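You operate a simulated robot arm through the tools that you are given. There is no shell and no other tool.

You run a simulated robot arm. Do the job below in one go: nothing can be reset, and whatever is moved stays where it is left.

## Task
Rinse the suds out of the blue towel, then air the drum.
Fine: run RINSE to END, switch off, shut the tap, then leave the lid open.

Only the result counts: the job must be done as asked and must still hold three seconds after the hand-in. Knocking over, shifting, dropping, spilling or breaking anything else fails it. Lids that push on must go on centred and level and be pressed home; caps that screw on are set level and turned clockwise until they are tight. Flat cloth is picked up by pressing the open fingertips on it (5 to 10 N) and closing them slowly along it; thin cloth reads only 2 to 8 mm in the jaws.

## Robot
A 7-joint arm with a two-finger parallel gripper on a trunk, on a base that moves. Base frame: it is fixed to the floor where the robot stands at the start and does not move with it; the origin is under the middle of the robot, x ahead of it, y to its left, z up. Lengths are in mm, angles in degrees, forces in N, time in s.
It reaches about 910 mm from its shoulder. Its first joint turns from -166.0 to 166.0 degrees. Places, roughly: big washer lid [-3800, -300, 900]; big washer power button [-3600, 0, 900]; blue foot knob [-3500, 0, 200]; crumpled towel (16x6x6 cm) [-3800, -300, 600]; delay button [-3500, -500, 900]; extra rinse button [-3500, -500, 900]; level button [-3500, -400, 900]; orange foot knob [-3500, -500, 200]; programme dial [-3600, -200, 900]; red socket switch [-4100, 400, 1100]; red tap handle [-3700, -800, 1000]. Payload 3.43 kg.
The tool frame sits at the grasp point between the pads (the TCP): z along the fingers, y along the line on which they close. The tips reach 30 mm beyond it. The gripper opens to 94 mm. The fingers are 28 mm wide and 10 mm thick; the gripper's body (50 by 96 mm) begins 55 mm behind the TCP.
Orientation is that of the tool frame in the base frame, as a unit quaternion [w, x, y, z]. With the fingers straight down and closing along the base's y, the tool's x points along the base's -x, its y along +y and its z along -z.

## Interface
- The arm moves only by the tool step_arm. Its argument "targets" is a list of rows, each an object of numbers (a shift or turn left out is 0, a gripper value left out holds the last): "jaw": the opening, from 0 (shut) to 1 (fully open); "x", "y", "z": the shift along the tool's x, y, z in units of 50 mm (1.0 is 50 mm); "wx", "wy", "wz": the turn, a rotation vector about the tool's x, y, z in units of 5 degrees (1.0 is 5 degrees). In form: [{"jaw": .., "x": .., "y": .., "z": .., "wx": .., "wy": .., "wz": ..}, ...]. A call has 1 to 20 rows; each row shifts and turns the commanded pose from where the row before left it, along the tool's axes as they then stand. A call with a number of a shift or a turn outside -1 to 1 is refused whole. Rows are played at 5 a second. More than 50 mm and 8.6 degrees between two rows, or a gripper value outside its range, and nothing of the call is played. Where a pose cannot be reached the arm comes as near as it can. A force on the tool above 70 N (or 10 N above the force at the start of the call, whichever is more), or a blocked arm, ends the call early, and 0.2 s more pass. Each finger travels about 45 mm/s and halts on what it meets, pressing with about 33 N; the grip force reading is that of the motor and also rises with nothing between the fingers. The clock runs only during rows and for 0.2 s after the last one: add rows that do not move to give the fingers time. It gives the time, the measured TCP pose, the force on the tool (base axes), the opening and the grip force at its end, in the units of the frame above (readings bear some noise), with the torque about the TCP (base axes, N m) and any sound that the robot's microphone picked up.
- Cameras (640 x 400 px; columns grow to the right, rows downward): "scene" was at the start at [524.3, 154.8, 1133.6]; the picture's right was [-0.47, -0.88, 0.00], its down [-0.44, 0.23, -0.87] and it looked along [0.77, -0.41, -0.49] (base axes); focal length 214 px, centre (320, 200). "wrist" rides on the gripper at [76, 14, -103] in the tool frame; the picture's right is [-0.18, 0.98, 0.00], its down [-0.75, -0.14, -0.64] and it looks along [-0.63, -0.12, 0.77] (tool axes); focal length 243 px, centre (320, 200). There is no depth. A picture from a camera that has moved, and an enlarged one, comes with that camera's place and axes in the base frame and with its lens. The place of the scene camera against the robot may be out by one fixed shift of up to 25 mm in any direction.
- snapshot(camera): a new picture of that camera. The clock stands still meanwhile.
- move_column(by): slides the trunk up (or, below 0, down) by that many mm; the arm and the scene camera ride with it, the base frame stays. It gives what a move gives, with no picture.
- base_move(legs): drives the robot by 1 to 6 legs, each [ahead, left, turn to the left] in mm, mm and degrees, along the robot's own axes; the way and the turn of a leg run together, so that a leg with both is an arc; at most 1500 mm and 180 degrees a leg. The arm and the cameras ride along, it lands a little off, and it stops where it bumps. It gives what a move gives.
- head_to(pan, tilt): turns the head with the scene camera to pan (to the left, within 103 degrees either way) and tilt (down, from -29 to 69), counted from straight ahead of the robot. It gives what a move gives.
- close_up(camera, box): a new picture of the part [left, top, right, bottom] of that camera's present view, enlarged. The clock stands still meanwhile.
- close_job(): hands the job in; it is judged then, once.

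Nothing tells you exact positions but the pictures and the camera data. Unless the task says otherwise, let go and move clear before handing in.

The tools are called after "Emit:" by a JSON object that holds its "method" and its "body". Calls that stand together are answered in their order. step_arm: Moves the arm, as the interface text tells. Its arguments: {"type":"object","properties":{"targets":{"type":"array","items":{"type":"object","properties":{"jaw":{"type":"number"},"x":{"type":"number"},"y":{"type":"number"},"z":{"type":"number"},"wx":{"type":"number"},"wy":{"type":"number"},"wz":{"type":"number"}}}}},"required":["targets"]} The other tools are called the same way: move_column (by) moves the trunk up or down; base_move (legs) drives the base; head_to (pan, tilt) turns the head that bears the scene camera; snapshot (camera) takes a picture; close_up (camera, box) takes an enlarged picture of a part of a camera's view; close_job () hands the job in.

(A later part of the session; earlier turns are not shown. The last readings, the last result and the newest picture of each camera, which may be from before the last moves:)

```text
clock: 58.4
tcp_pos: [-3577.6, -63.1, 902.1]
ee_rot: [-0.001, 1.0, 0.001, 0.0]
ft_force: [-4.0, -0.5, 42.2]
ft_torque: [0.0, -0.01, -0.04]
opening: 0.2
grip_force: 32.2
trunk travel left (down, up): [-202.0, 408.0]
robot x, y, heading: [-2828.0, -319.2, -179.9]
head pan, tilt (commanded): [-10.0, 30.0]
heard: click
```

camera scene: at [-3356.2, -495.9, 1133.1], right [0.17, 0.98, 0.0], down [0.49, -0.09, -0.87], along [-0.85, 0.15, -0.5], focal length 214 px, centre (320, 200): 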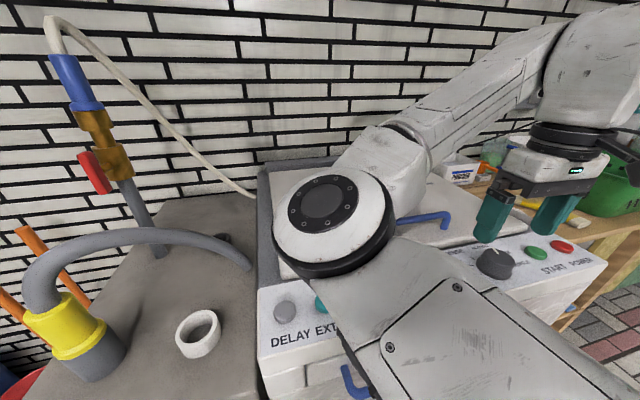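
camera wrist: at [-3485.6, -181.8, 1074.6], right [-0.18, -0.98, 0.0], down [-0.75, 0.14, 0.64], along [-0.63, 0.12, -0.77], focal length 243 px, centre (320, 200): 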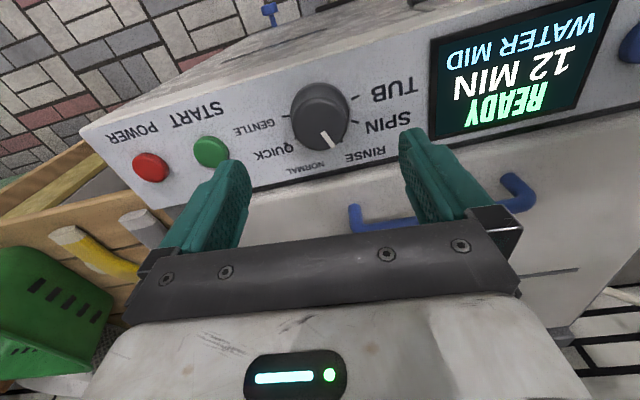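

Emit:
{"method": "step_arm", "body": {"targets": [{"z": -0.3}, {"z": -0.7}, {"z": -0.6}, {}]}}

Emit:
{"method": "snapshot", "body": {"camera": "wrist"}}

Emit:
{"method": "snapshot", "body": {"camera": "scene"}}

```text
clock: 59.4
tcp_pos: [-3578.6, -62.4, 981.0]
ee_rot: [0.0, 1.0, 0.0, 0.0]
ft_force: [0.0, -0.4, 0.1]
ft_torque: [0.01, -0.02, -0.02]
opening: 0.0
grip_force: 33.3
trunk travel left (down, up): [-202.0, 408.0]
robot x, y, heading: [-2825.2, -318.4, -179.9]
head pan, tilt (commanded): [-10.0, 30.0]
```

```text
taken
camera wrist: at [-3502.5, -76.6, 1082.8], right [-0.18, -0.98, 0.0], down [-0.75, 0.14, 0.64], along [-0.63, 0.12, -0.77], focal length 243 px, centre (320, 200)
```

wrist: 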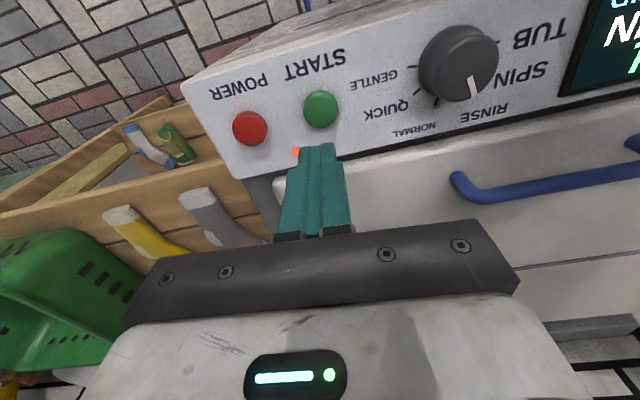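

```text
taken
camera scene: at [-3356.2, -495.7, 1133.0], right [0.17, 0.98, 0.0], down [0.49, -0.09, -0.87], along [-0.85, 0.15, -0.5], focal length 214 px, centre (320, 200)
```

scene: 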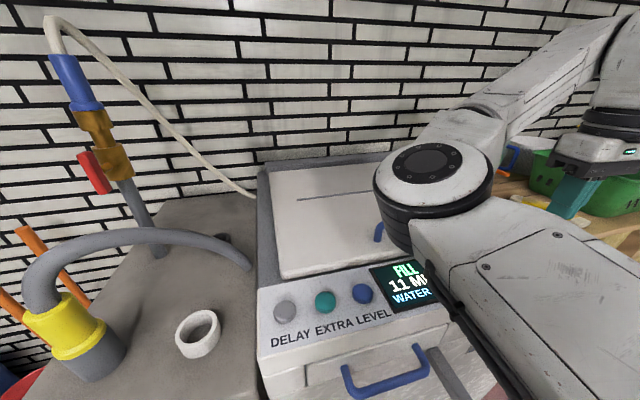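

The cycle started: FILL, 11 MIN, and a red light appeared (lid lock). I'll wait and watch the display.

Emit:
{"method": "step_arm", "body": {"targets": [{"z": -0.8}, {"z": -0.8}, {"z": -0.8}, {"z": -0.8}, {}, {}, {}, {}, {}, {}, {}, {}, {}, {}, {}, {}, {}, {}, {}, {}]}}

Emit:
{"method": "close_up", "body": {"camera": "scene", "box": [340, 230, 500, 330]}}

Emit:
{"method": "snapshot", "body": {"camera": "wrist"}}

```text
clock: 63.6
tcp_pos: [-3578.2, -62.5, 1140.3]
ee_rot: [0.0, 1.0, -0.001, 0.0]
ft_force: [-0.2, -0.4, -0.3]
ft_torque: [-0.03, 0.02, 0.0]
opening: 0.0
grip_force: 32.8
trunk travel left (down, up): [-202.0, 408.0]
robot x, y, heading: [-2829.1, -320.7, -180.0]
head pan, tilt (commanded): [-10.0, 30.0]
```

```text
4.00 times, centred on (420, 280) of scene
camera zoom: at [-3356.2, -495.7, 1133.1], right [0.17, 0.98, 0.0], down [0.49, -0.09, -0.87], along [-0.85, 0.15, -0.5], focal length 858 px, centre (-80, -120)
```

zoom: 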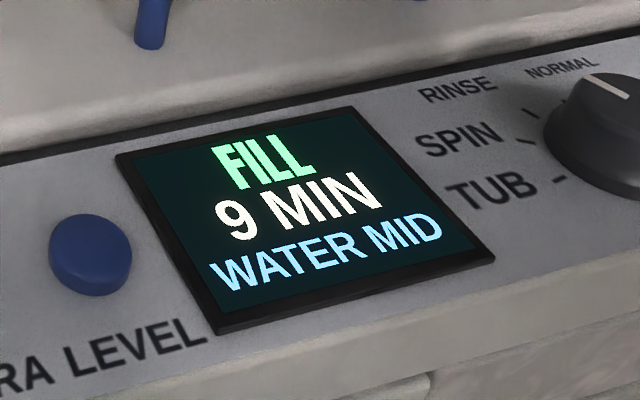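

```text
taken
camera wrist: at [-3501.5, -76.6, 1241.7], right [-0.18, -0.98, 0.0], down [-0.75, 0.14, 0.64], along [-0.63, 0.12, -0.77], focal length 243 px, centre (320, 200)
```

wrist: 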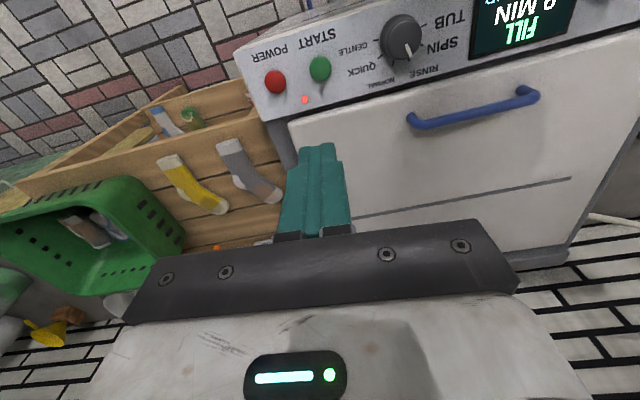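

It counts down about one minute per 2 s. While it runs I'll wait and take another look.

Emit:
{"method": "step_arm", "body": {"targets": [{}, {}, {}, {}, {}, {}, {}, {}, {}, {}, {}, {}, {}, {}, {}, {}, {}, {}, {}, {}]}}

Emit:
{"method": "close_up", "body": {"camera": "scene", "box": [340, 230, 500, 330]}}

Emit:
{"method": "step_arm", "body": {"targets": [{}, {}, {}, {}, {}, {}, {}, {}, {}, {}, {}, {}, {}, {}, {}, {}, {}, {}, {}, {}]}}

Emit:
{"method": "close_up", "body": {"camera": "scene", "box": [340, 230, 500, 330]}}

```text
clock: 67.8
tcp_pos: [-3578.5, -62.5, 1139.8]
ee_rot: [0.0, 1.0, -0.001, 0.0]
ft_force: [0.1, -0.5, -0.4]
ft_torque: [0.03, -0.03, -0.02]
opening: 0.1
grip_force: 33.5
trunk travel left (down, up): [-202.0, 408.0]
robot x, y, heading: [-2830.7, -318.7, -180.1]
head pan, tilt (commanded): [-10.0, 30.0]
```

```text
4.00 times, centred on (420, 280) of scene
camera zoom: at [-3356.2, -495.7, 1133.1], right [0.17, 0.98, 0.0], down [0.49, -0.09, -0.87], along [-0.85, 0.15, -0.5], focal length 858 px, centre (-80, -120)
```

zoom: 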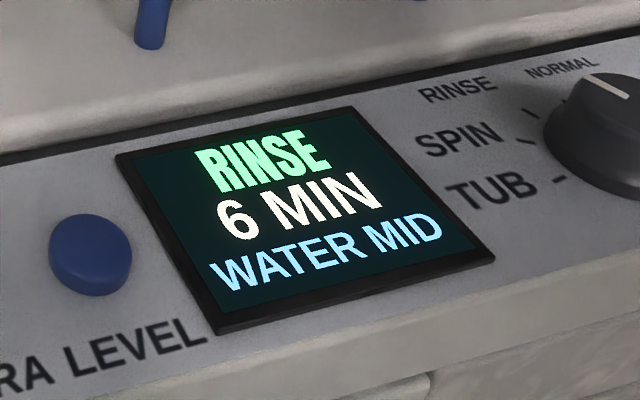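

```text
clock: 72.0
tcp_pos: [-3577.0, -63.2, 1140.2]
ee_rot: [0.0, 1.0, 0.001, 0.0]
ft_force: [0.8, 0.1, 0.7]
ft_torque: [0.0, 0.03, 0.0]
opening: 0.0
grip_force: 33.2
trunk travel left (down, up): [-202.0, 408.0]
robot x, y, heading: [-2826.8, -313.5, -179.8]
head pan, tilt (commanded): [-10.0, 30.0]
```

```text
4.00 times, centred on (420, 280) of scene
camera zoom: at [-3356.2, -495.7, 1133.1], right [0.17, 0.98, 0.0], down [0.49, -0.09, -0.87], along [-0.85, 0.15, -0.5], focal length 858 px, centre (-80, -120)
```

zoom: 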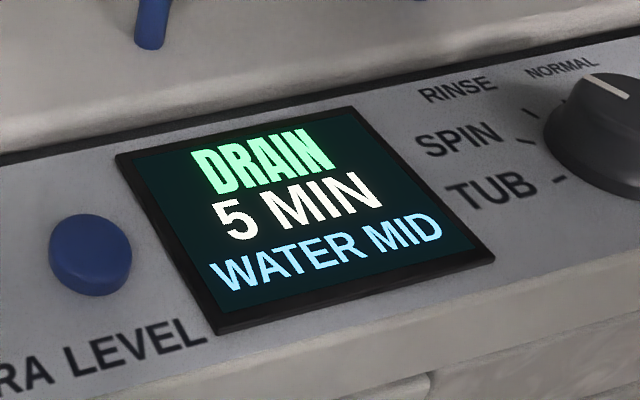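

The rinse stage passed and it is now draining. I'll keep waiting.

Emit:
{"method": "step_arm", "body": {"targets": [{}, {}, {}, {}, {}, {}, {}, {}, {}, {}, {}, {}, {}, {}, {}, {}, {}, {}, {}, {}]}}

Emit:
{"method": "close_up", "body": {"camera": "scene", "box": [340, 230, 500, 330]}}

Emit:
{"method": "step_arm", "body": {"targets": [{}, {}, {}, {}, {}, {}, {}, {}, {}, {}, {}, {}, {}, {}, {}, {}, {}, {}, {}, {}]}}

Emit:
{"method": "close_up", "body": {"camera": "scene", "box": [340, 230, 500, 330]}}

```text
clock: 76.2
tcp_pos: [-3577.3, -62.4, 1139.9]
ee_rot: [0.0, 1.0, 0.001, 0.0]
ft_force: [-0.2, 0.0, 0.3]
ft_torque: [0.02, 0.0, -0.01]
opening: 0.1
grip_force: 32.9
trunk travel left (down, up): [-202.0, 408.0]
robot x, y, heading: [-2825.1, -317.4, -180.0]
head pan, tilt (commanded): [-10.0, 30.0]
```

```text
4.00 times, centred on (420, 280) of scene
camera zoom: at [-3356.2, -495.7, 1133.1], right [0.17, 0.98, 0.0], down [0.49, -0.09, -0.87], along [-0.85, 0.15, -0.5], focal length 858 px, centre (-80, -120)
```

zoom: 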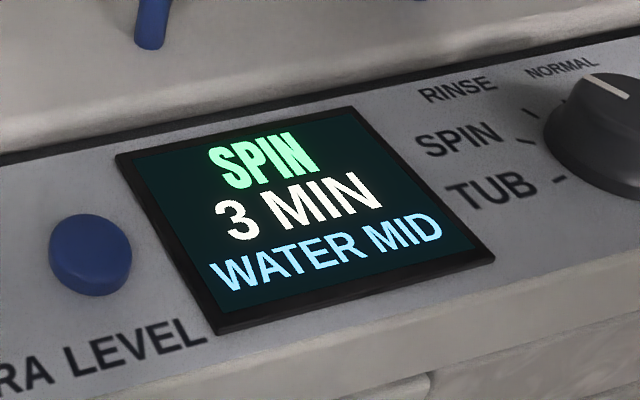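

```text
clock: 80.4
tcp_pos: [-3577.8, -62.5, 1139.3]
ee_rot: [0.0, 1.0, 0.0, 0.0]
ft_force: [0.0, -0.3, 0.0]
ft_torque: [-0.01, 0.03, -0.01]
opening: 0.1
grip_force: 32.7
trunk travel left (down, up): [-202.0, 408.0]
robot x, y, heading: [-2828.4, -317.7, -180.0]
head pan, tilt (commanded): [-10.0, 30.0]
```

```text
4.00 times, centred on (420, 280) of scene
camera zoom: at [-3356.2, -495.7, 1133.1], right [0.17, 0.98, 0.0], down [0.49, -0.09, -0.87], along [-0.85, 0.15, -0.5], focal length 858 px, centre (-80, -120)
```

zoom: 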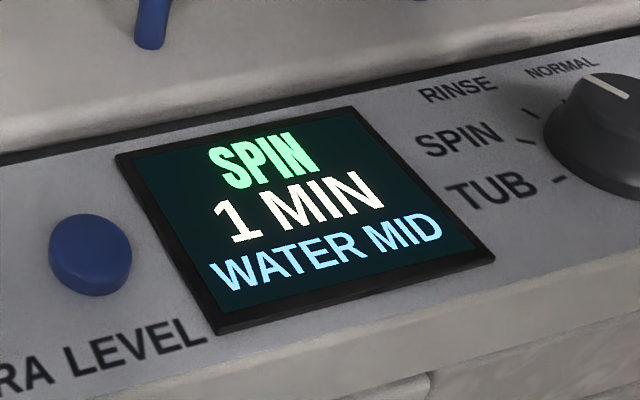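

Spin is nearly finished with 1 MIN to go. I'll wait for END.

Emit:
{"method": "step_arm", "body": {"targets": [{}, {}, {}, {}, {}, {}, {}, {}, {}, {}, {}, {}, {}, {}, {}, {}, {}, {}, {}, {}]}}

Emit:
{"method": "close_up", "body": {"camera": "scene", "box": [340, 230, 500, 330]}}

Emit:
{"method": "snapshot", "body": {"camera": "wrist"}}

Emit:
{"method": "snapshot", "body": {"camera": "scene"}}

```text
clock: 84.6
tcp_pos: [-3578.1, -63.3, 1140.0]
ee_rot: [0.0, 1.0, 0.0, 0.0]
ft_force: [0.1, -0.9, -0.1]
ft_torque: [0.01, 0.01, 0.0]
opening: 0.0
grip_force: 33.0
trunk travel left (down, up): [-202.0, 408.0]
robot x, y, heading: [-2828.4, -319.3, -180.0]
head pan, tilt (commanded): [-10.0, 30.0]
```

```text
4.00 times, centred on (420, 280) of scene
camera zoom: at [-3356.2, -495.7, 1133.1], right [0.17, 0.98, 0.0], down [0.49, -0.09, -0.87], along [-0.85, 0.15, -0.5], focal length 858 px, centre (-80, -120)
```

zoom: 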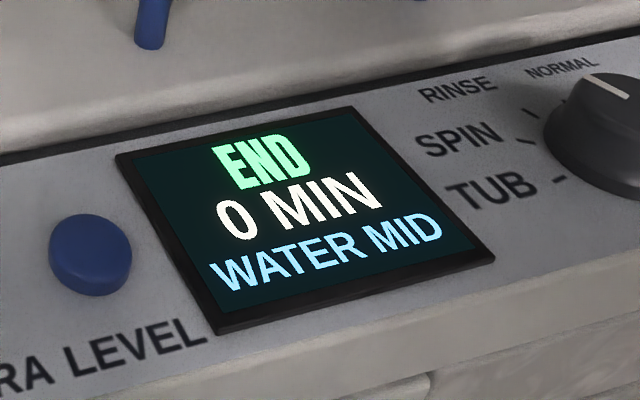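

```text
taken
camera wrist: at [-3501.5, -76.6, 1241.7], right [-0.18, -0.98, 0.0], down [-0.75, 0.14, 0.64], along [-0.63, 0.12, -0.77], focal length 243 px, centre (320, 200)
```

wrist: 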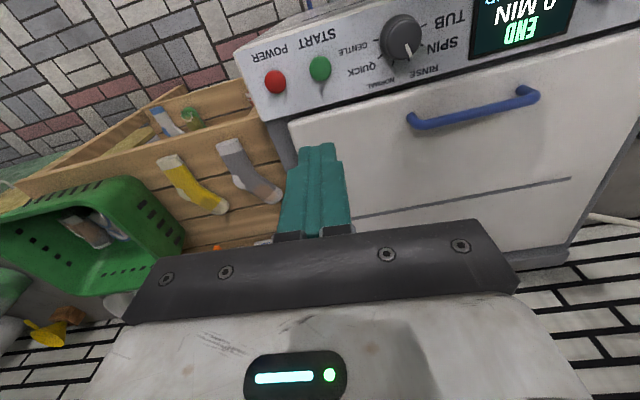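

```text
taken
camera scene: at [-3356.2, -495.7, 1133.1], right [0.17, 0.98, 0.0], down [0.49, -0.09, -0.87], along [-0.85, 0.15, -0.5], focal length 214 px, centre (320, 200)
```

scene: 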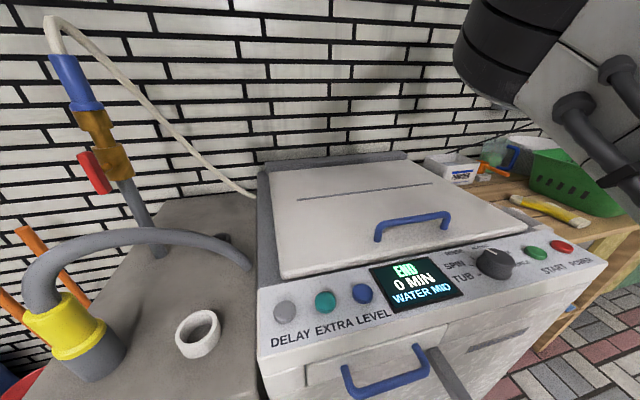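

END / 0 MIN and the lock light is out. Now I'll press POWER to switch off.

Emit:
{"method": "step_arm", "body": {"targets": [{"x": -0.03, "y": -0.33, "z": 0.87}, {"x": -0.03, "y": -0.33, "z": 0.87}, {"x": -0.03, "y": -0.33, "z": 0.87}, {"x": -0.02, "y": -0.33, "z": 0.87}, {}, {"z": 0.6}, {"z": 0.55}, {}, {"z": 0.06}, {"z": 0.06}, {"z": 0.06}, {}]}}

```text
clock: 87.2
tcp_pos: [-3582.8, 3.1, 902.2]
ee_rot: [-0.003, 1.0, 0.001, -0.002]
ft_force: [-12.8, 7.7, 43.3]
ft_torque: [0.21, 0.15, -0.12]
opening: 0.1
grip_force: 32.6
trunk travel left (down, up): [-202.0, 408.0]
robot x, y, heading: [-2826.8, -319.0, -180.2]
head pan, tilt (commanded): [-10.0, 30.0]
heard: click
```

Emit:
{"method": "step_arm", "body": {"targets": [{"z": -0.3}, {"z": -0.8}, {"z": -0.8}, {"z": -0.8}, {"z": -0.8}, {"z": -0.8}, {"z": -0.8}, {}]}}

Emit:
{"method": "snapshot", "body": {"camera": "scene"}}

Emit:
{"method": "close_up", "body": {"camera": "scene", "box": [30, 100, 180, 220]}}

```text
clock: 89.0
tcp_pos: [-3583.4, 2.5, 1155.0]
ee_rot: [0.001, 1.0, 0.0, 0.0]
ft_force: [0.2, -0.4, -0.6]
ft_torque: [0.02, 0.01, -0.02]
opening: 0.0
grip_force: 33.1
trunk travel left (down, up): [-202.0, 408.0]
robot x, y, heading: [-2825.4, -317.0, -180.0]
head pan, tilt (commanded): [-10.0, 30.0]
```

```text
taken
camera scene: at [-3356.2, -495.8, 1133.1], right [0.17, 0.98, 0.0], down [0.49, -0.09, -0.87], along [-0.85, 0.15, -0.5], focal length 214 px, centre (320, 200)
```

scene: 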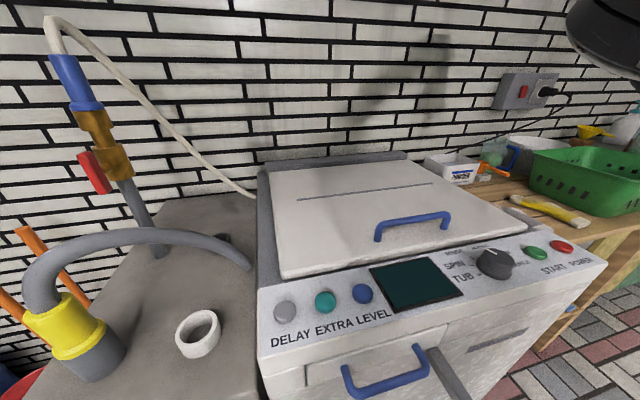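

```text
3.33 times, centred on (105, 160) of scene
camera zoom: at [-3356.2, -495.8, 1133.1], right [0.17, 0.98, 0.0], down [0.49, -0.09, -0.87], along [-0.85, 0.15, -0.5], focal length 715 px, centre (1037, 333)
```

zoom: 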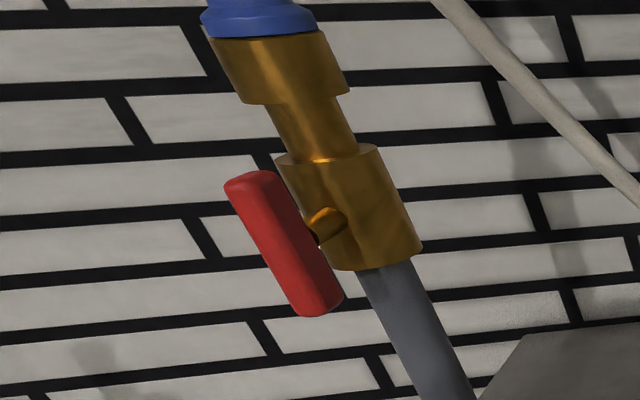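

The display is dark: the washer is off. The tap's red bar sits in line with the pipe near (-3745, -805, 990) with its spindle facing me; I'll retract the arm a little and shift the base left to reach it.

Emit:
{"method": "step_arm", "body": {"targets": [{"x": 0.9}, {"x": 0.9}, {"x": 0.9}, {"x": 0.9}, {}]}}

Emit:
{"method": "head_to", "body": {"pan": 30, "tilt": 35}}

Emit:
{"method": "snapshot", "body": {"camera": "scene"}}

```text
clock: 90.2
tcp_pos: [-3401.3, 5.6, 1155.2]
ee_rot: [0.0, 1.0, 0.001, 0.0]
ft_force: [0.1, -0.6, -0.6]
ft_torque: [0.04, -0.02, 0.0]
opening: 0.1
grip_force: 33.3
trunk travel left (down, up): [-202.0, 408.0]
robot x, y, heading: [-2827.4, -317.0, -179.8]
head pan, tilt (commanded): [-10.0, 30.0]
```

```text
clock: 91.3
tcp_pos: [-3401.5, 4.8, 1155.7]
ee_rot: [0.0, 1.0, -0.001, 0.0]
ft_force: [0.1, 0.9, 0.4]
ft_torque: [0.03, 0.03, -0.03]
opening: 0.0
grip_force: 32.7
trunk travel left (down, up): [-202.0, 408.0]
robot x, y, heading: [-2827.3, -318.9, -180.1]
head pan, tilt (commanded): [30.0, 35.0]
```

```text
taken
camera scene: at [-3343.4, -555.4, 1125.3], right [-0.5, 0.87, 0.0], down [0.5, 0.29, -0.82], along [-0.71, -0.41, -0.57], focal length 214 px, centre (320, 200)
```

scene: 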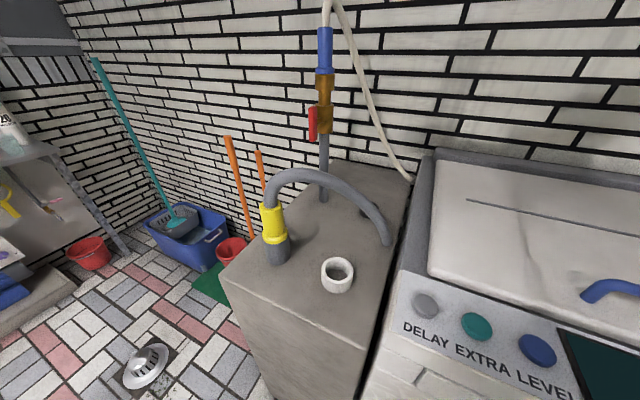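

There is free floor to the left; the drain hose arch (top ≈ z 985) stands between me and the tap, so I'll work on the tap handle from above at a tilt. Shifting the base left 550 mm now.

Emit:
{"method": "base_move", "body": {"legs": [[0, 550, 0]]}}

Emit:
{"method": "head_to", "body": {"pan": -20, "tilt": 20}}

Emit:
{"method": "snapshot", "body": {"camera": "scene"}}

Emit:
{"method": "snapshot", "body": {"camera": "wrist"}}

```text
clock: 94.4
tcp_pos: [-3401.6, -530.5, 1155.9]
ee_rot: [0.0, 1.0, -0.006, 0.0]
ft_force: [0.3, -0.6, -0.5]
ft_torque: [0.02, 0.02, -0.01]
opening: 0.0
grip_force: 33.0
trunk travel left (down, up): [-202.0, 408.0]
robot x, y, heading: [-2829.8, -859.0, 179.3]
head pan, tilt (commanded): [30.0, 35.0]
```

```text
clock: 95.6
tcp_pos: [-3400.5, -531.1, 1157.3]
ee_rot: [0.0, 1.0, -0.006, 0.0]
ft_force: [-0.2, 0.5, -0.3]
ft_torque: [-0.04, 0.01, -0.01]
opening: 0.0
grip_force: 32.8
trunk travel left (down, up): [-202.0, 408.0]
robot x, y, heading: [-2831.2, -861.3, 179.2]
head pan, tilt (commanded): [-20.0, 20.0]
```

```text
taken
camera scene: at [-3359.6, -1015.5, 1149.1], right [0.35, 0.94, 0.0], down [0.32, -0.12, -0.94], along [-0.88, 0.33, -0.34], focal length 214 px, centre (320, 200)
```

scene: 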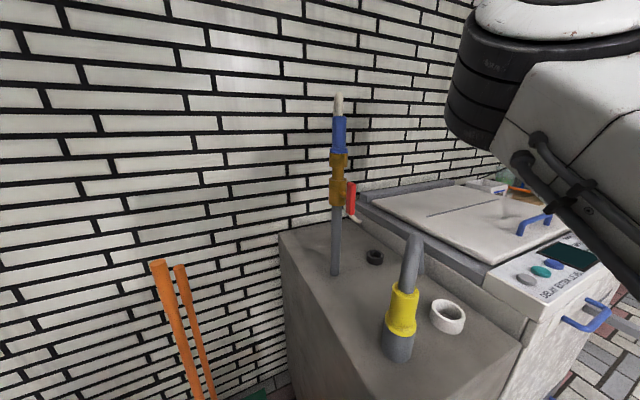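

```text
taken
camera wrist: at [-3325.4, -545.6, 1257.8], right [-0.2, -0.98, 0.0], down [-0.75, 0.15, 0.64], along [-0.63, 0.13, -0.77], focal length 243 px, centre (320, 200)
```

wrist: 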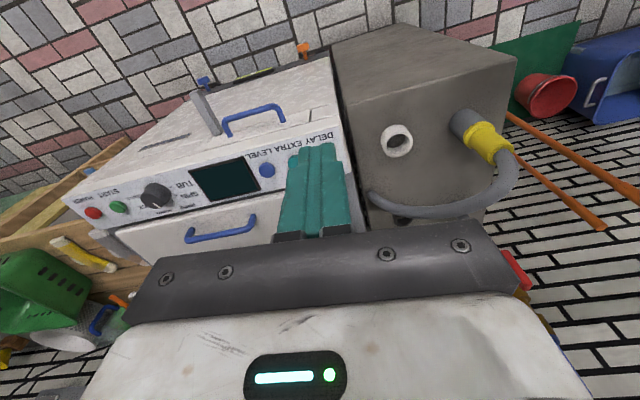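

Emit:
{"method": "close_up", "body": {"camera": "scene", "box": [290, 80, 430, 290]}}

Emit:
{"method": "close_up", "body": {"camera": "scene", "box": [310, 140, 390, 240]}}

```text
1.90 times, centred on (360, 185) of scene
camera zoom: at [-3359.6, -1015.5, 1149.1], right [0.35, 0.94, 0.0], down [0.32, -0.12, -0.94], along [-0.88, 0.33, -0.34], focal length 408 px, centre (244, 229)
```

zoom: 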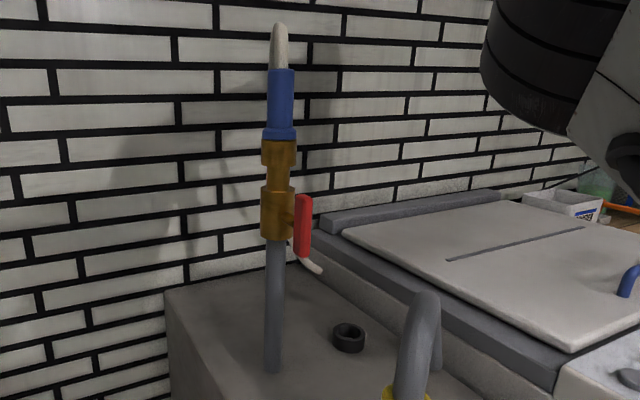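

```text
4.00 times, centred on (350, 190) of scene
camera zoom: at [-3359.6, -1015.5, 1149.1], right [0.35, 0.94, 0.0], down [0.32, -0.12, -0.94], along [-0.88, 0.33, -0.34], focal length 858 px, centre (200, 240)
```

zoom: 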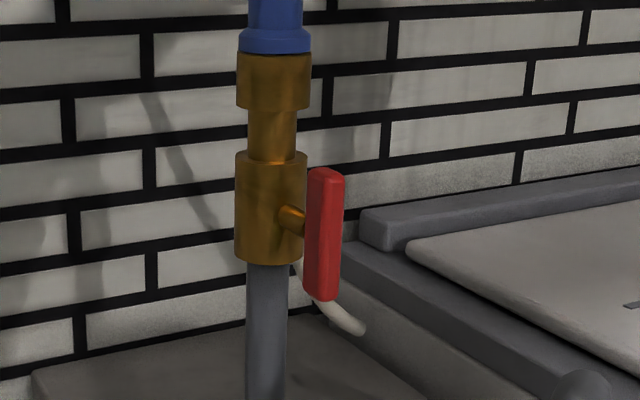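

The handle bar spans about z 960–1035 at x ≈ -3745, y ≈ -803, spindle pointing toward me. I'll swing the hand over to that side and tilt it 30° so the wrist camera can measure the tap.

Emit:
{"method": "step_arm", "body": {"targets": [{"x": -0.3, "y": 0.9}, {"x": -0.3, "y": 0.9}, {"x": -0.3, "y": 0.9}, {"x": -0.3, "y": 0.9}, {"x": -0.3, "y": 0.9}, {"x": -0.3, "y": 0.9}, {"wy": -1}, {"wy": -1}, {"wy": -1}, {"wy": -1}, {"wy": -1}, {"wy": -1}, {}]}}

Emit:
{"method": "snapshot", "body": {"camera": "wrist"}}

Emit:
{"method": "snapshot", "body": {"camera": "scene"}}

```text
clock: 96.9
tcp_pos: [-3449.2, -684.7, 1151.4]
ee_rot: [-0.001, 0.993, -0.12, 0.003]
ft_force: [0.2, 0.0, 1.1]
ft_torque: [0.01, 0.01, 0.01]
opening: 0.0
grip_force: 33.2
trunk travel left (down, up): [-202.0, 408.0]
robot x, y, heading: [-2830.7, -859.6, 179.3]
head pan, tilt (commanded): [-20.0, 20.0]
stopped in row 6: the arm was blocked; the commanded pose is now the measured one
```

```text
taken
camera wrist: at [-3380.0, -717.0, 1253.9], right [-0.41, -0.91, 0.0], down [-0.7, 0.32, 0.64], along [-0.58, 0.27, -0.77], focal length 243 px, centre (320, 200)
```

wrist: 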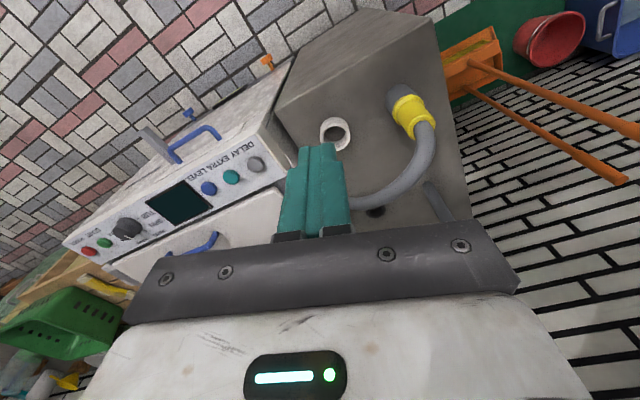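

```text
taken
camera scene: at [-3360.1, -1017.5, 1146.7], right [0.33, 0.94, 0.0], down [0.35, -0.12, -0.93], along [-0.88, 0.31, -0.37], focal length 214 px, centre (320, 200)
```

scene: 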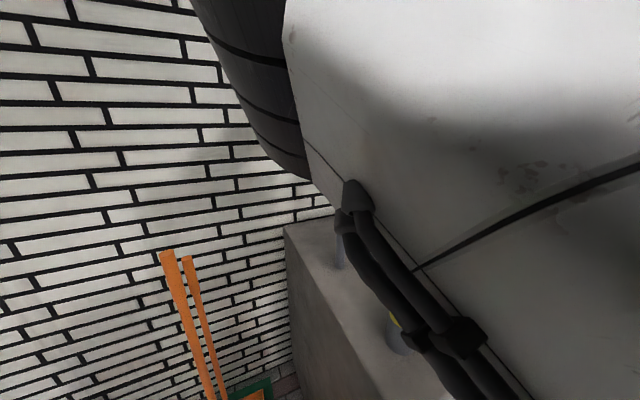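

The arm got blocked against my own head while sweeping left, so I must keep the tool to the robot's right side. I'll back the arm out and instead move the base further left and forward.

Emit:
{"method": "step_arm", "body": {"targets": [{"x": -0.15, "y": -0.7, "wz": -0.69}, {"x": -0.1, "y": -0.75, "wz": -0.69}, {"x": -0.05, "y": -0.75, "wz": -0.69}, {"y": -0.75, "wz": -0.69}, {"y": -0.5}, {}]}}

Emit:
{"method": "snapshot", "body": {"camera": "scene"}}

```text
clock: 98.3
tcp_pos: [-3443.8, -512.9, 1151.0]
ee_rot: [0.0, 1.0, 0.003, 0.004]
ft_force: [-0.1, 0.2, -0.2]
ft_torque: [-0.03, 0.0, -0.02]
opening: 0.1
grip_force: 32.8
trunk travel left (down, up): [-202.0, 408.0]
robot x, y, heading: [-2829.6, -861.7, 179.3]
head pan, tilt (commanded): [-20.0, 20.0]
```

```text
taken
camera scene: at [-3359.6, -1015.1, 1149.2], right [0.35, 0.94, 0.0], down [0.32, -0.12, -0.94], along [-0.88, 0.33, -0.34], focal length 214 px, centre (320, 200)
```

scene: 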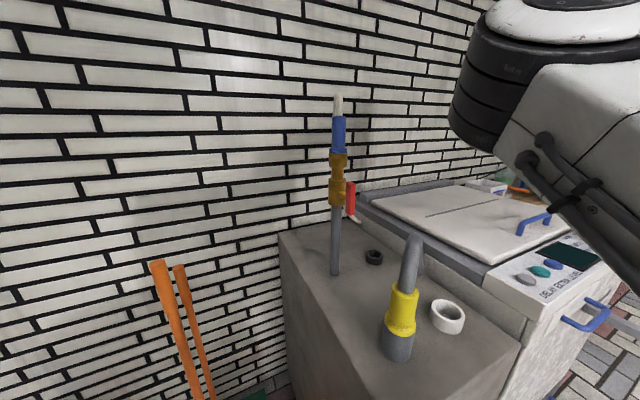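

Emit:
{"method": "base_move", "body": {"legs": [[0, 280, 0.7], [130, 0, 0]]}}

Emit:
{"method": "head_to", "body": {"pan": -35, "tilt": 20}}

Emit:
{"method": "snapshot", "body": {"camera": "scene"}}

Emit:
{"method": "snapshot", "body": {"camera": "wrist"}}

```text
clock: 101.1
tcp_pos: [-3582.0, -792.9, 1152.5]
ee_rot: [-0.001, 1.0, 0.005, 0.004]
ft_force: [0.3, 0.0, 0.5]
ft_torque: [0.0, 0.01, -0.02]
opening: 0.1
grip_force: 33.2
trunk travel left (down, up): [-202.0, 408.0]
robot x, y, heading: [-2965.1, -1137.1, 179.8]
head pan, tilt (commanded): [-20.0, 20.0]
```

```text
clock: 101.9
tcp_pos: [-3580.9, -793.4, 1152.9]
ee_rot: [0.0, 1.0, 0.005, 0.004]
ft_force: [-0.8, -0.3, -0.2]
ft_torque: [0.02, -0.02, 0.0]
opening: 0.1
grip_force: 33.6
trunk travel left (down, up): [-202.0, 408.0]
robot x, y, heading: [-2965.7, -1137.3, 179.6]
head pan, tilt (commanded): [-35.0, 20.0]
```

```text
taken
camera scene: at [-3483.5, -1272.9, 1149.1], right [0.58, 0.82, 0.0], down [0.28, -0.2, -0.94], along [-0.77, 0.54, -0.34], focal length 214 px, centre (320, 200)
```

scene: 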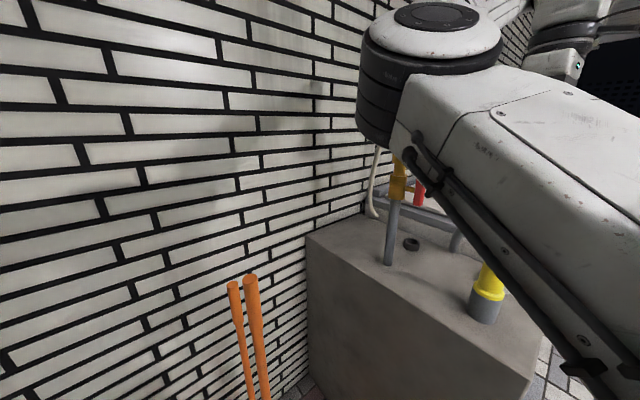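

```text
taken
camera wrist: at [-3505.8, -806.8, 1254.4], right [-0.18, -0.98, 0.0], down [-0.76, 0.13, 0.64], along [-0.63, 0.11, -0.77], focal length 243 px, centre (320, 200)
```

wrist: 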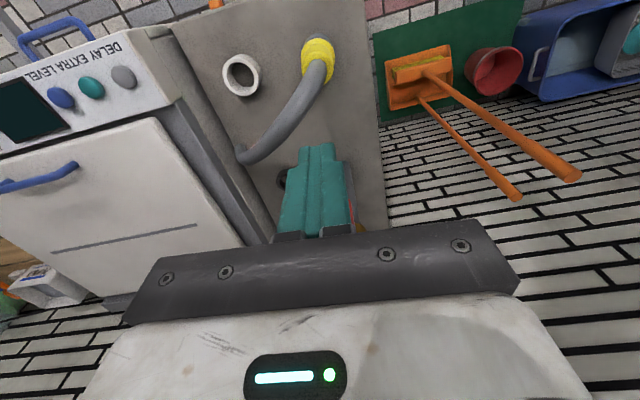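

The arm reaches over the stand with clearance. I'll tilt the hand 30° toward the wall to see the tap with the wrist camera.

Emit:
{"method": "step_arm", "body": {"targets": [{"wy": -1}, {"wy": -1}, {"wy": -1}, {"wy": -1}, {"wy": -1}, {"wy": -1}, {}]}}

Emit:
{"method": "snapshot", "body": {"camera": "wrist"}}

Emit:
{"method": "snapshot", "body": {"camera": "scene"}}

```text
clock: 103.5
tcp_pos: [-3584.2, -793.1, 1144.0]
ee_rot: [-0.002, 0.969, 0.003, -0.246]
ft_force: [0.4, 0.2, 0.7]
ft_torque: [0.0, -0.01, -0.02]
opening: 0.0
grip_force: 32.6
out of reach, approached as far as the arm can: row 6
trunk travel left (down, up): [-202.0, 408.0]
robot x, y, heading: [-2967.8, -1137.2, 179.8]
head pan, tilt (commanded): [-35.0, 20.0]
```

```text
taken
camera wrist: at [-3469.0, -806.3, 1195.9], right [-0.16, -0.98, 0.08], down [-0.36, 0.13, 0.92], along [-0.92, 0.11, -0.37], focal length 243 px, centre (320, 200)
```

wrist: 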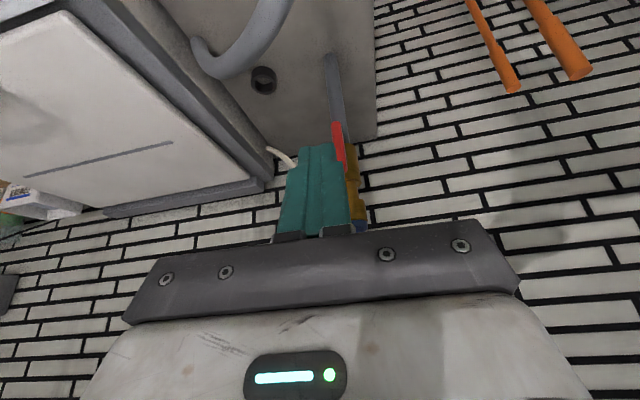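

```text
taken
camera scene: at [-3483.4, -1272.9, 1149.2], right [0.58, 0.81, 0.0], down [0.28, -0.2, -0.94], along [-0.77, 0.54, -0.34], focal length 214 px, centre (320, 200)
```

scene: 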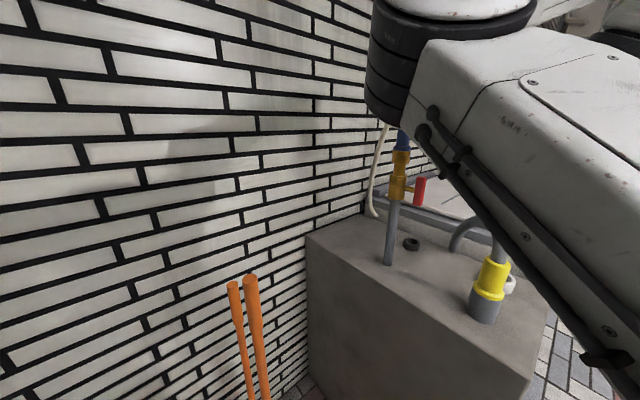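

Emit:
{"method": "step_arm", "body": {"targets": [{"y": 0.65}, {"y": 0.65}, {}]}}

Emit:
{"method": "snapshot", "body": {"camera": "wrist"}}

Emit:
{"method": "close_up", "body": {"camera": "wrist", "box": [200, 60, 360, 240]}}

```text
clock: 104.3
tcp_pos: [-3584.2, -858.9, 1145.5]
ee_rot: [-0.001, 0.969, 0.004, -0.249]
ft_force: [0.1, -0.1, -1.0]
ft_torque: [0.03, -0.02, -0.02]
opening: 0.0
grip_force: 32.9
trunk travel left (down, up): [-202.0, 408.0]
robot x, y, heading: [-2965.8, -1136.1, 179.6]
head pan, tilt (commanded): [-35.0, 20.0]
```

```text
taken
camera wrist: at [-3468.1, -872.6, 1198.8], right [-0.15, -0.98, 0.09], down [-0.35, 0.14, 0.93], along [-0.92, 0.11, -0.37], focal length 243 px, centre (320, 200)
```

wrist: 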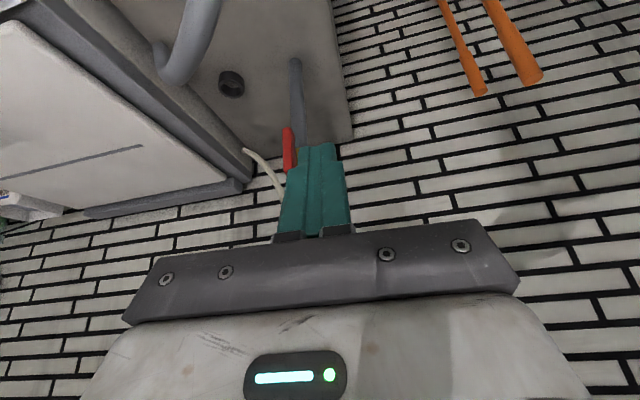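

```text
2.22 times, centred on (280, 150) of wrist
camera zoom: at [-3468.1, -872.6, 1198.8], right [-0.15, -0.98, 0.09], down [-0.35, 0.14, 0.93], along [-0.92, 0.11, -0.37], focal length 539 px, centre (409, 311)
```

zoom: 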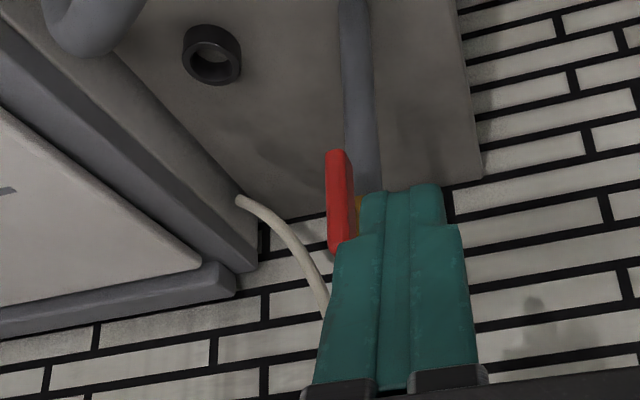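

The handle bar's centre is near (-3730, -808, 1016), spanning z ≈ 982–1053. I'll bring the closed fingertips to the left of its upper end, then look before pushing it clockwise.

Emit:
{"method": "step_arm", "body": {"targets": [{"x": -0.35, "y": 0.0, "z": 0.7}, {"x": -0.35, "y": 0.0, "z": 0.7}, {}]}}

Emit:
{"method": "snapshot", "body": {"camera": "wrist"}}

Emit:
{"method": "snapshot", "body": {"camera": "scene"}}

```text
clock: 105.1
tcp_pos: [-3646.4, -859.6, 1106.8]
ee_rot: [0.0, 0.967, 0.005, -0.255]
ft_force: [0.5, 0.3, 0.3]
ft_torque: [0.0, 0.03, 0.01]
opening: 0.1
grip_force: 33.4
trunk travel left (down, up): [-202.0, 408.0]
robot x, y, heading: [-2965.5, -1138.1, 179.7]
head pan, tilt (commanded): [-35.0, 20.0]
```

```text
taken
camera wrist: at [-3530.1, -872.6, 1159.2], right [-0.15, -0.98, 0.09], down [-0.34, 0.14, 0.93], along [-0.93, 0.11, -0.35], focal length 243 px, centre (320, 200)
```

wrist: 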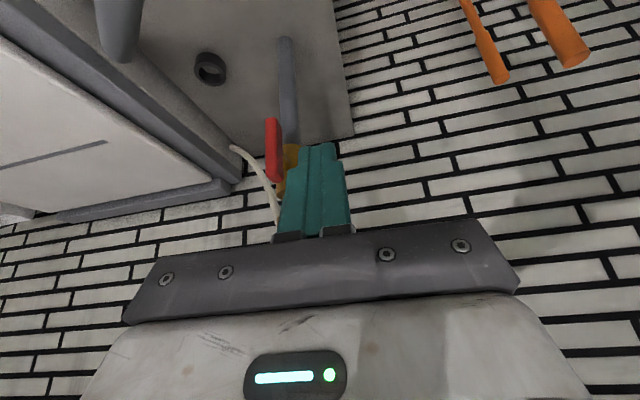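

```text
taken
camera scene: at [-3483.5, -1272.9, 1149.1], right [0.58, 0.81, 0.0], down [0.28, -0.2, -0.94], along [-0.77, 0.54, -0.34], focal length 214 px, centre (320, 200)
```

scene: 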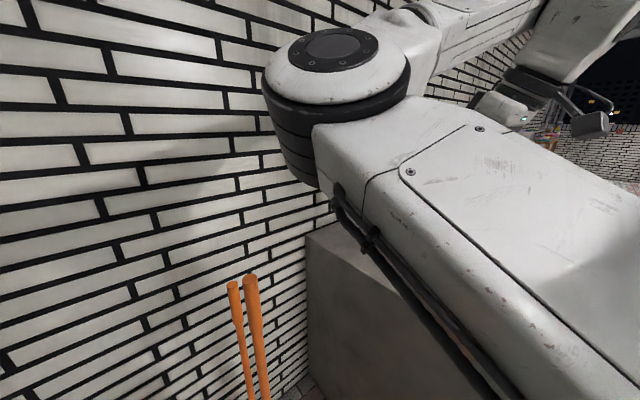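

Emit:
{"method": "close_up", "body": {"camera": "wrist", "box": [200, 80, 360, 240]}}

```text
2.50 times, centred on (280, 160) of wrist
camera zoom: at [-3530.1, -872.6, 1159.2], right [-0.15, -0.98, 0.09], down [-0.34, 0.14, 0.93], along [-0.93, 0.11, -0.35], focal length 606 px, centre (420, 300)
```

zoom: 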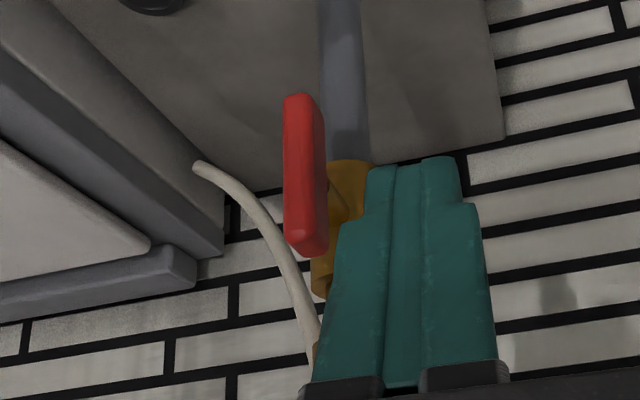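

Refined: handle centre ≈ (-3742, -804, 1016), about 13 mm wide. I'll advance the fingertips to its left at the upper end.

Emit:
{"method": "step_arm", "body": {"targets": [{"x": -0.3, "y": -0.1, "z": 0.56}, {"x": -0.3, "y": -0.1, "z": 0.56}, {"x": -0.3, "y": -0.09, "z": 0.56}, {}]}}

Emit:
{"method": "snapshot", "body": {"camera": "wrist"}}

Emit:
{"method": "close_up", "body": {"camera": "wrist", "box": [200, 80, 360, 240]}}

```text
clock: 106.1
tcp_pos: [-3728.8, -844.5, 1056.0]
ee_rot: [0.001, 0.967, 0.004, -0.254]
ft_force: [0.3, 0.0, 0.2]
ft_torque: [-0.02, 0.01, 0.01]
opening: 0.3
grip_force: 32.9
trunk travel left (down, up): [-202.0, 408.0]
robot x, y, heading: [-2967.4, -1135.2, 179.4]
head pan, tilt (commanded): [-35.0, 20.0]
```

```text
taken
camera wrist: at [-3612.7, -857.7, 1107.0], right [-0.15, -0.98, 0.09], down [-0.34, 0.14, 0.93], along [-0.93, 0.11, -0.36], focal length 243 px, centre (320, 200)
```

wrist: 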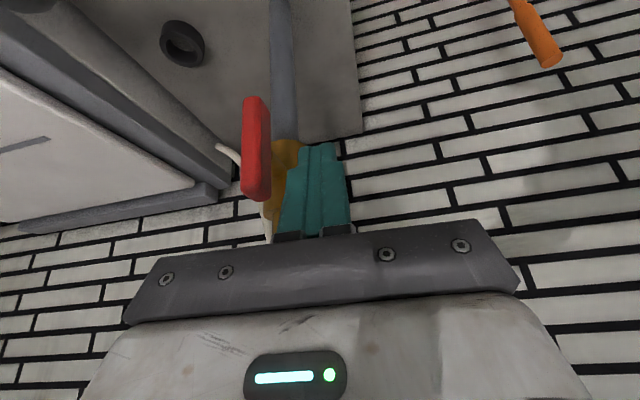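

```text
2.50 times, centred on (280, 160) of wrist
camera zoom: at [-3612.7, -857.7, 1107.0], right [-0.15, -0.98, 0.09], down [-0.34, 0.14, 0.93], along [-0.93, 0.11, -0.36], focal length 606 px, centre (420, 300)
```

zoom: 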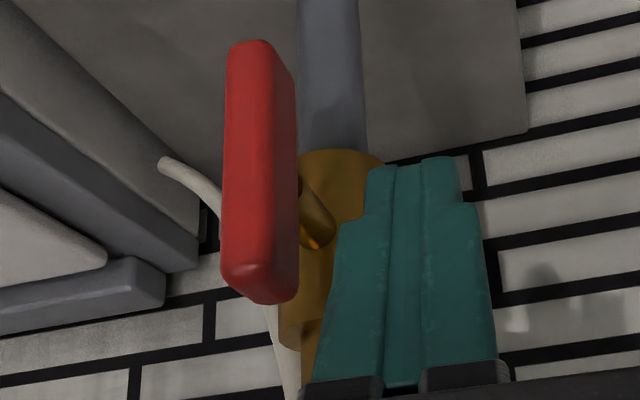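

The fingertips are left of the bar's upper half. I'll raise slightly and push toward +y (clockwise as I see it), watching force.

Emit:
{"method": "step_arm", "body": {"targets": [{"x": -0.08, "z": -0.14}, {"y": -0.2}, {"y": -0.2}, {"y": -0.15}, {"y": -0.15}, {}]}}

Emit:
{"method": "close_up", "body": {"camera": "wrist", "box": [200, 60, 400, 240]}}

```text
clock: 107.5
tcp_pos: [-3728.8, -809.6, 1063.6]
ee_rot: [-0.001, 0.967, 0.006, -0.256]
ft_force: [-7.7, -6.4, 16.7]
ft_torque: [-0.03, 0.26, 0.09]
opening: 0.2
grip_force: 32.9
trunk travel left (down, up): [-202.0, 408.0]
robot x, y, heading: [-2968.9, -1134.1, 179.4]
head pan, tilt (commanded): [-35.0, 20.0]
```

```text
2.22 times, centred on (300, 150) of wrist
camera zoom: at [-3611.7, -823.5, 1114.5], right [-0.15, -0.98, 0.09], down [-0.34, 0.13, 0.93], along [-0.93, 0.11, -0.35], focal length 539 px, centre (364, 311)
```

zoom: 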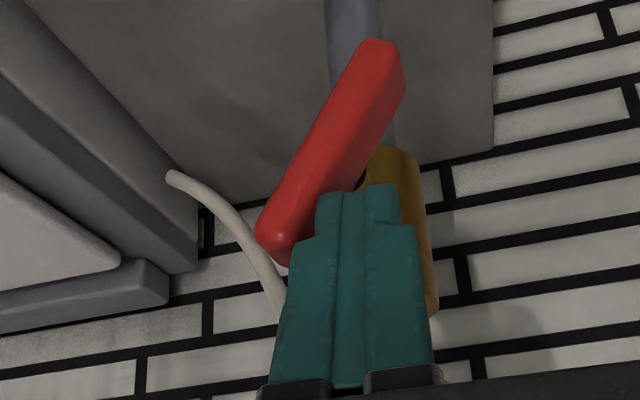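

It's turning clockwise with light force, about 30° so far. I'll continue the push.

Emit:
{"method": "step_arm", "body": {"targets": [{"y": -0.15}, {"y": -0.15}, {"y": -0.15}, {}]}}

Emit:
{"method": "close_up", "body": {"camera": "wrist", "box": [200, 60, 400, 240]}}

```text
clock: 108.5
tcp_pos: [-3728.2, -786.8, 1062.9]
ee_rot: [0.001, 0.967, 0.004, -0.255]
ft_force: [-0.8, -0.1, 0.4]
ft_torque: [-0.04, 0.0, -0.03]
opening: 0.1
grip_force: 32.9
trunk travel left (down, up): [-202.0, 408.0]
robot x, y, heading: [-2964.8, -1137.5, 179.7]
head pan, tilt (commanded): [-35.0, 20.0]
```

```text
2.22 times, centred on (300, 150) of wrist
camera zoom: at [-3611.2, -799.8, 1112.5], right [-0.15, -0.98, 0.09], down [-0.34, 0.14, 0.93], along [-0.93, 0.11, -0.36], focal length 539 px, centre (364, 311)
```

zoom: 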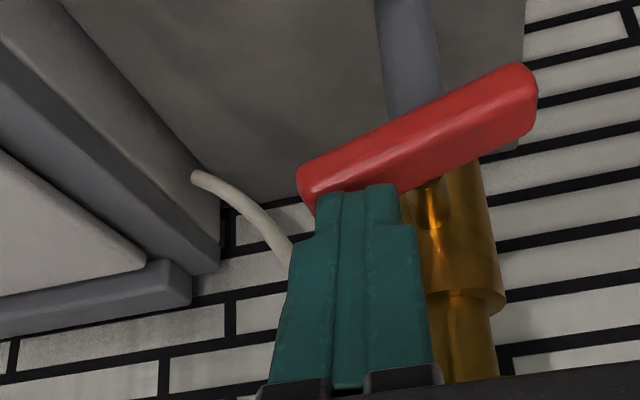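

The bar is now roughly 70–80° round. I'll press down on its right end to bring it fully horizontal.

Emit:
{"method": "step_arm", "body": {"targets": [{"x": 0.03, "y": -0.1, "z": 0.052}, {"x": 0.03, "z": 0.052}, {"x": 0.03, "z": 0.052}, {"x": 0.03, "z": 0.052}, {}]}}

Emit:
{"method": "close_up", "body": {"camera": "wrist", "box": [200, 60, 400, 240]}}

```text
clock: 109.7
tcp_pos: [-3728.3, -780.2, 1052.9]
ee_rot: [-0.002, 0.966, 0.005, -0.258]
ft_force: [-7.0, 6.5, 37.0]
ft_torque: [-0.11, 0.41, -0.08]
opening: 0.0
grip_force: 33.2
trunk travel left (down, up): [-202.0, 408.0]
robot x, y, heading: [-2966.7, -1138.6, 179.4]
head pan, tilt (commanded): [-35.0, 20.0]
```

```text
2.22 times, centred on (300, 150) of wrist
camera zoom: at [-3610.1, -794.9, 1103.5], right [-0.15, -0.98, 0.08], down [-0.34, 0.13, 0.93], along [-0.93, 0.11, -0.35], focal length 539 px, centre (364, 311)
```

zoom: 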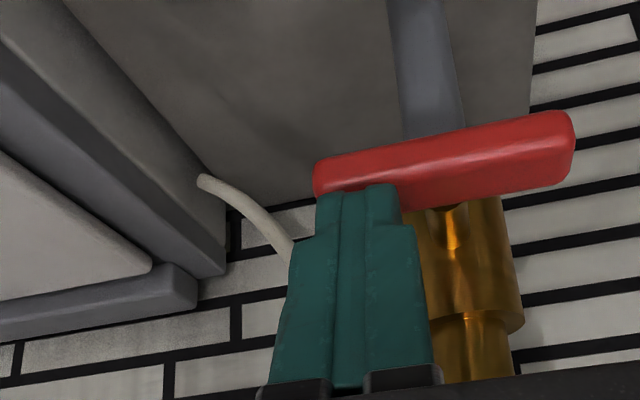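

The bar is essentially horizontal with 37 N of resistance. I'll give it a slightly firmer press to make sure it's against the closed stop.

Emit:
{"method": "step_arm", "body": {"targets": [{"x": 0.02, "y": -0.1, "z": 0.035}, {"x": 0.02, "z": 0.035}, {}]}}

Emit:
{"method": "close_up", "body": {"camera": "wrist", "box": [200, 60, 400, 240]}}

```text
clock: 110.5
tcp_pos: [-3725.8, -781.4, 1052.1]
ee_rot: [-0.001, 0.966, 0.006, -0.257]
ft_force: [9.9, -26.1, 59.7]
ft_torque: [-1.27, 0.07, 0.21]
opening: 0.0
grip_force: 33.6
trunk travel left (down, up): [-202.0, 408.0]
robot x, y, heading: [-2964.4, -1138.8, 179.4]
head pan, tilt (commanded): [-35.0, 20.0]
```

```text
2.22 times, centred on (300, 150) of wrist
camera zoom: at [-3609.6, -793.8, 1102.9], right [-0.15, -0.99, 0.09], down [-0.34, 0.13, 0.93], along [-0.93, 0.11, -0.35], focal length 539 px, centre (364, 311)
```

zoom: 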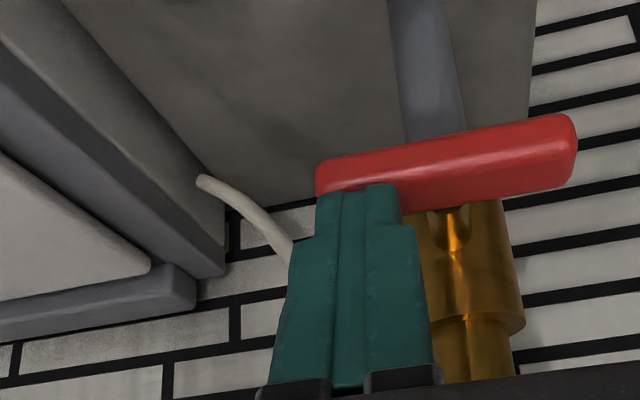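

The handle does not move further: it's firmly at its stop, perpendicular to the pipe (shut). I'll retreat along the fingers and check from the scene camera.

Emit:
{"method": "step_arm", "body": {"targets": [{"z": -0.4}, {"z": -0.9}, {"z": -0.9}, {"z": -0.9}, {"x": 0.8}, {"x": 0.8}, {}]}}

Emit:
{"method": "snapshot", "body": {"camera": "wrist"}}

Emit:
{"method": "snapshot", "body": {"camera": "scene"}}

```text
clock: 112.1
tcp_pos: [-3581.3, -775.8, 1137.4]
ee_rot: [0.0, 0.968, 0.004, -0.251]
ft_force: [-1.2, -1.0, -0.1]
ft_torque: [0.01, -0.02, 0.03]
opening: 0.0
grip_force: 33.0
trunk travel left (down, up): [-202.0, 408.0]
robot x, y, heading: [-2963.1, -1139.6, 180.0]
head pan, tilt (commanded): [-35.0, 20.0]
```

```text
taken
camera wrist: at [-3464.3, -789.5, 1189.1], right [-0.15, -0.98, 0.09], down [-0.35, 0.14, 0.93], along [-0.93, 0.11, -0.36], focal length 243 px, centre (320, 200)
```

wrist: 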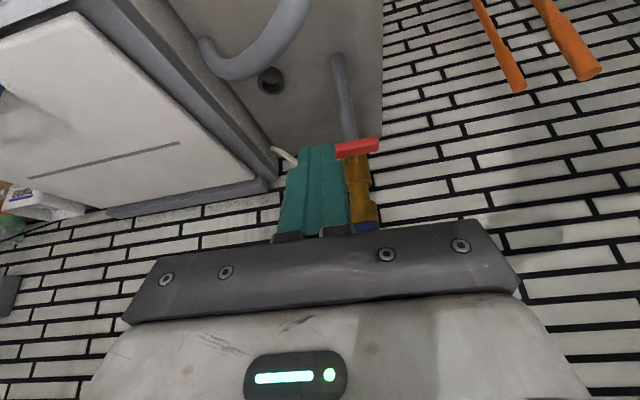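

```text
taken
camera scene: at [-3483.4, -1272.9, 1149.2], right [0.58, 0.81, 0.0], down [0.28, -0.2, -0.94], along [-0.77, 0.54, -0.34], focal length 214 px, centre (320, 200)
```

scene: 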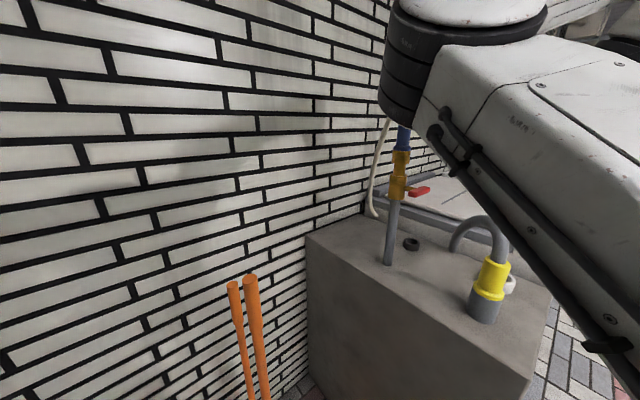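

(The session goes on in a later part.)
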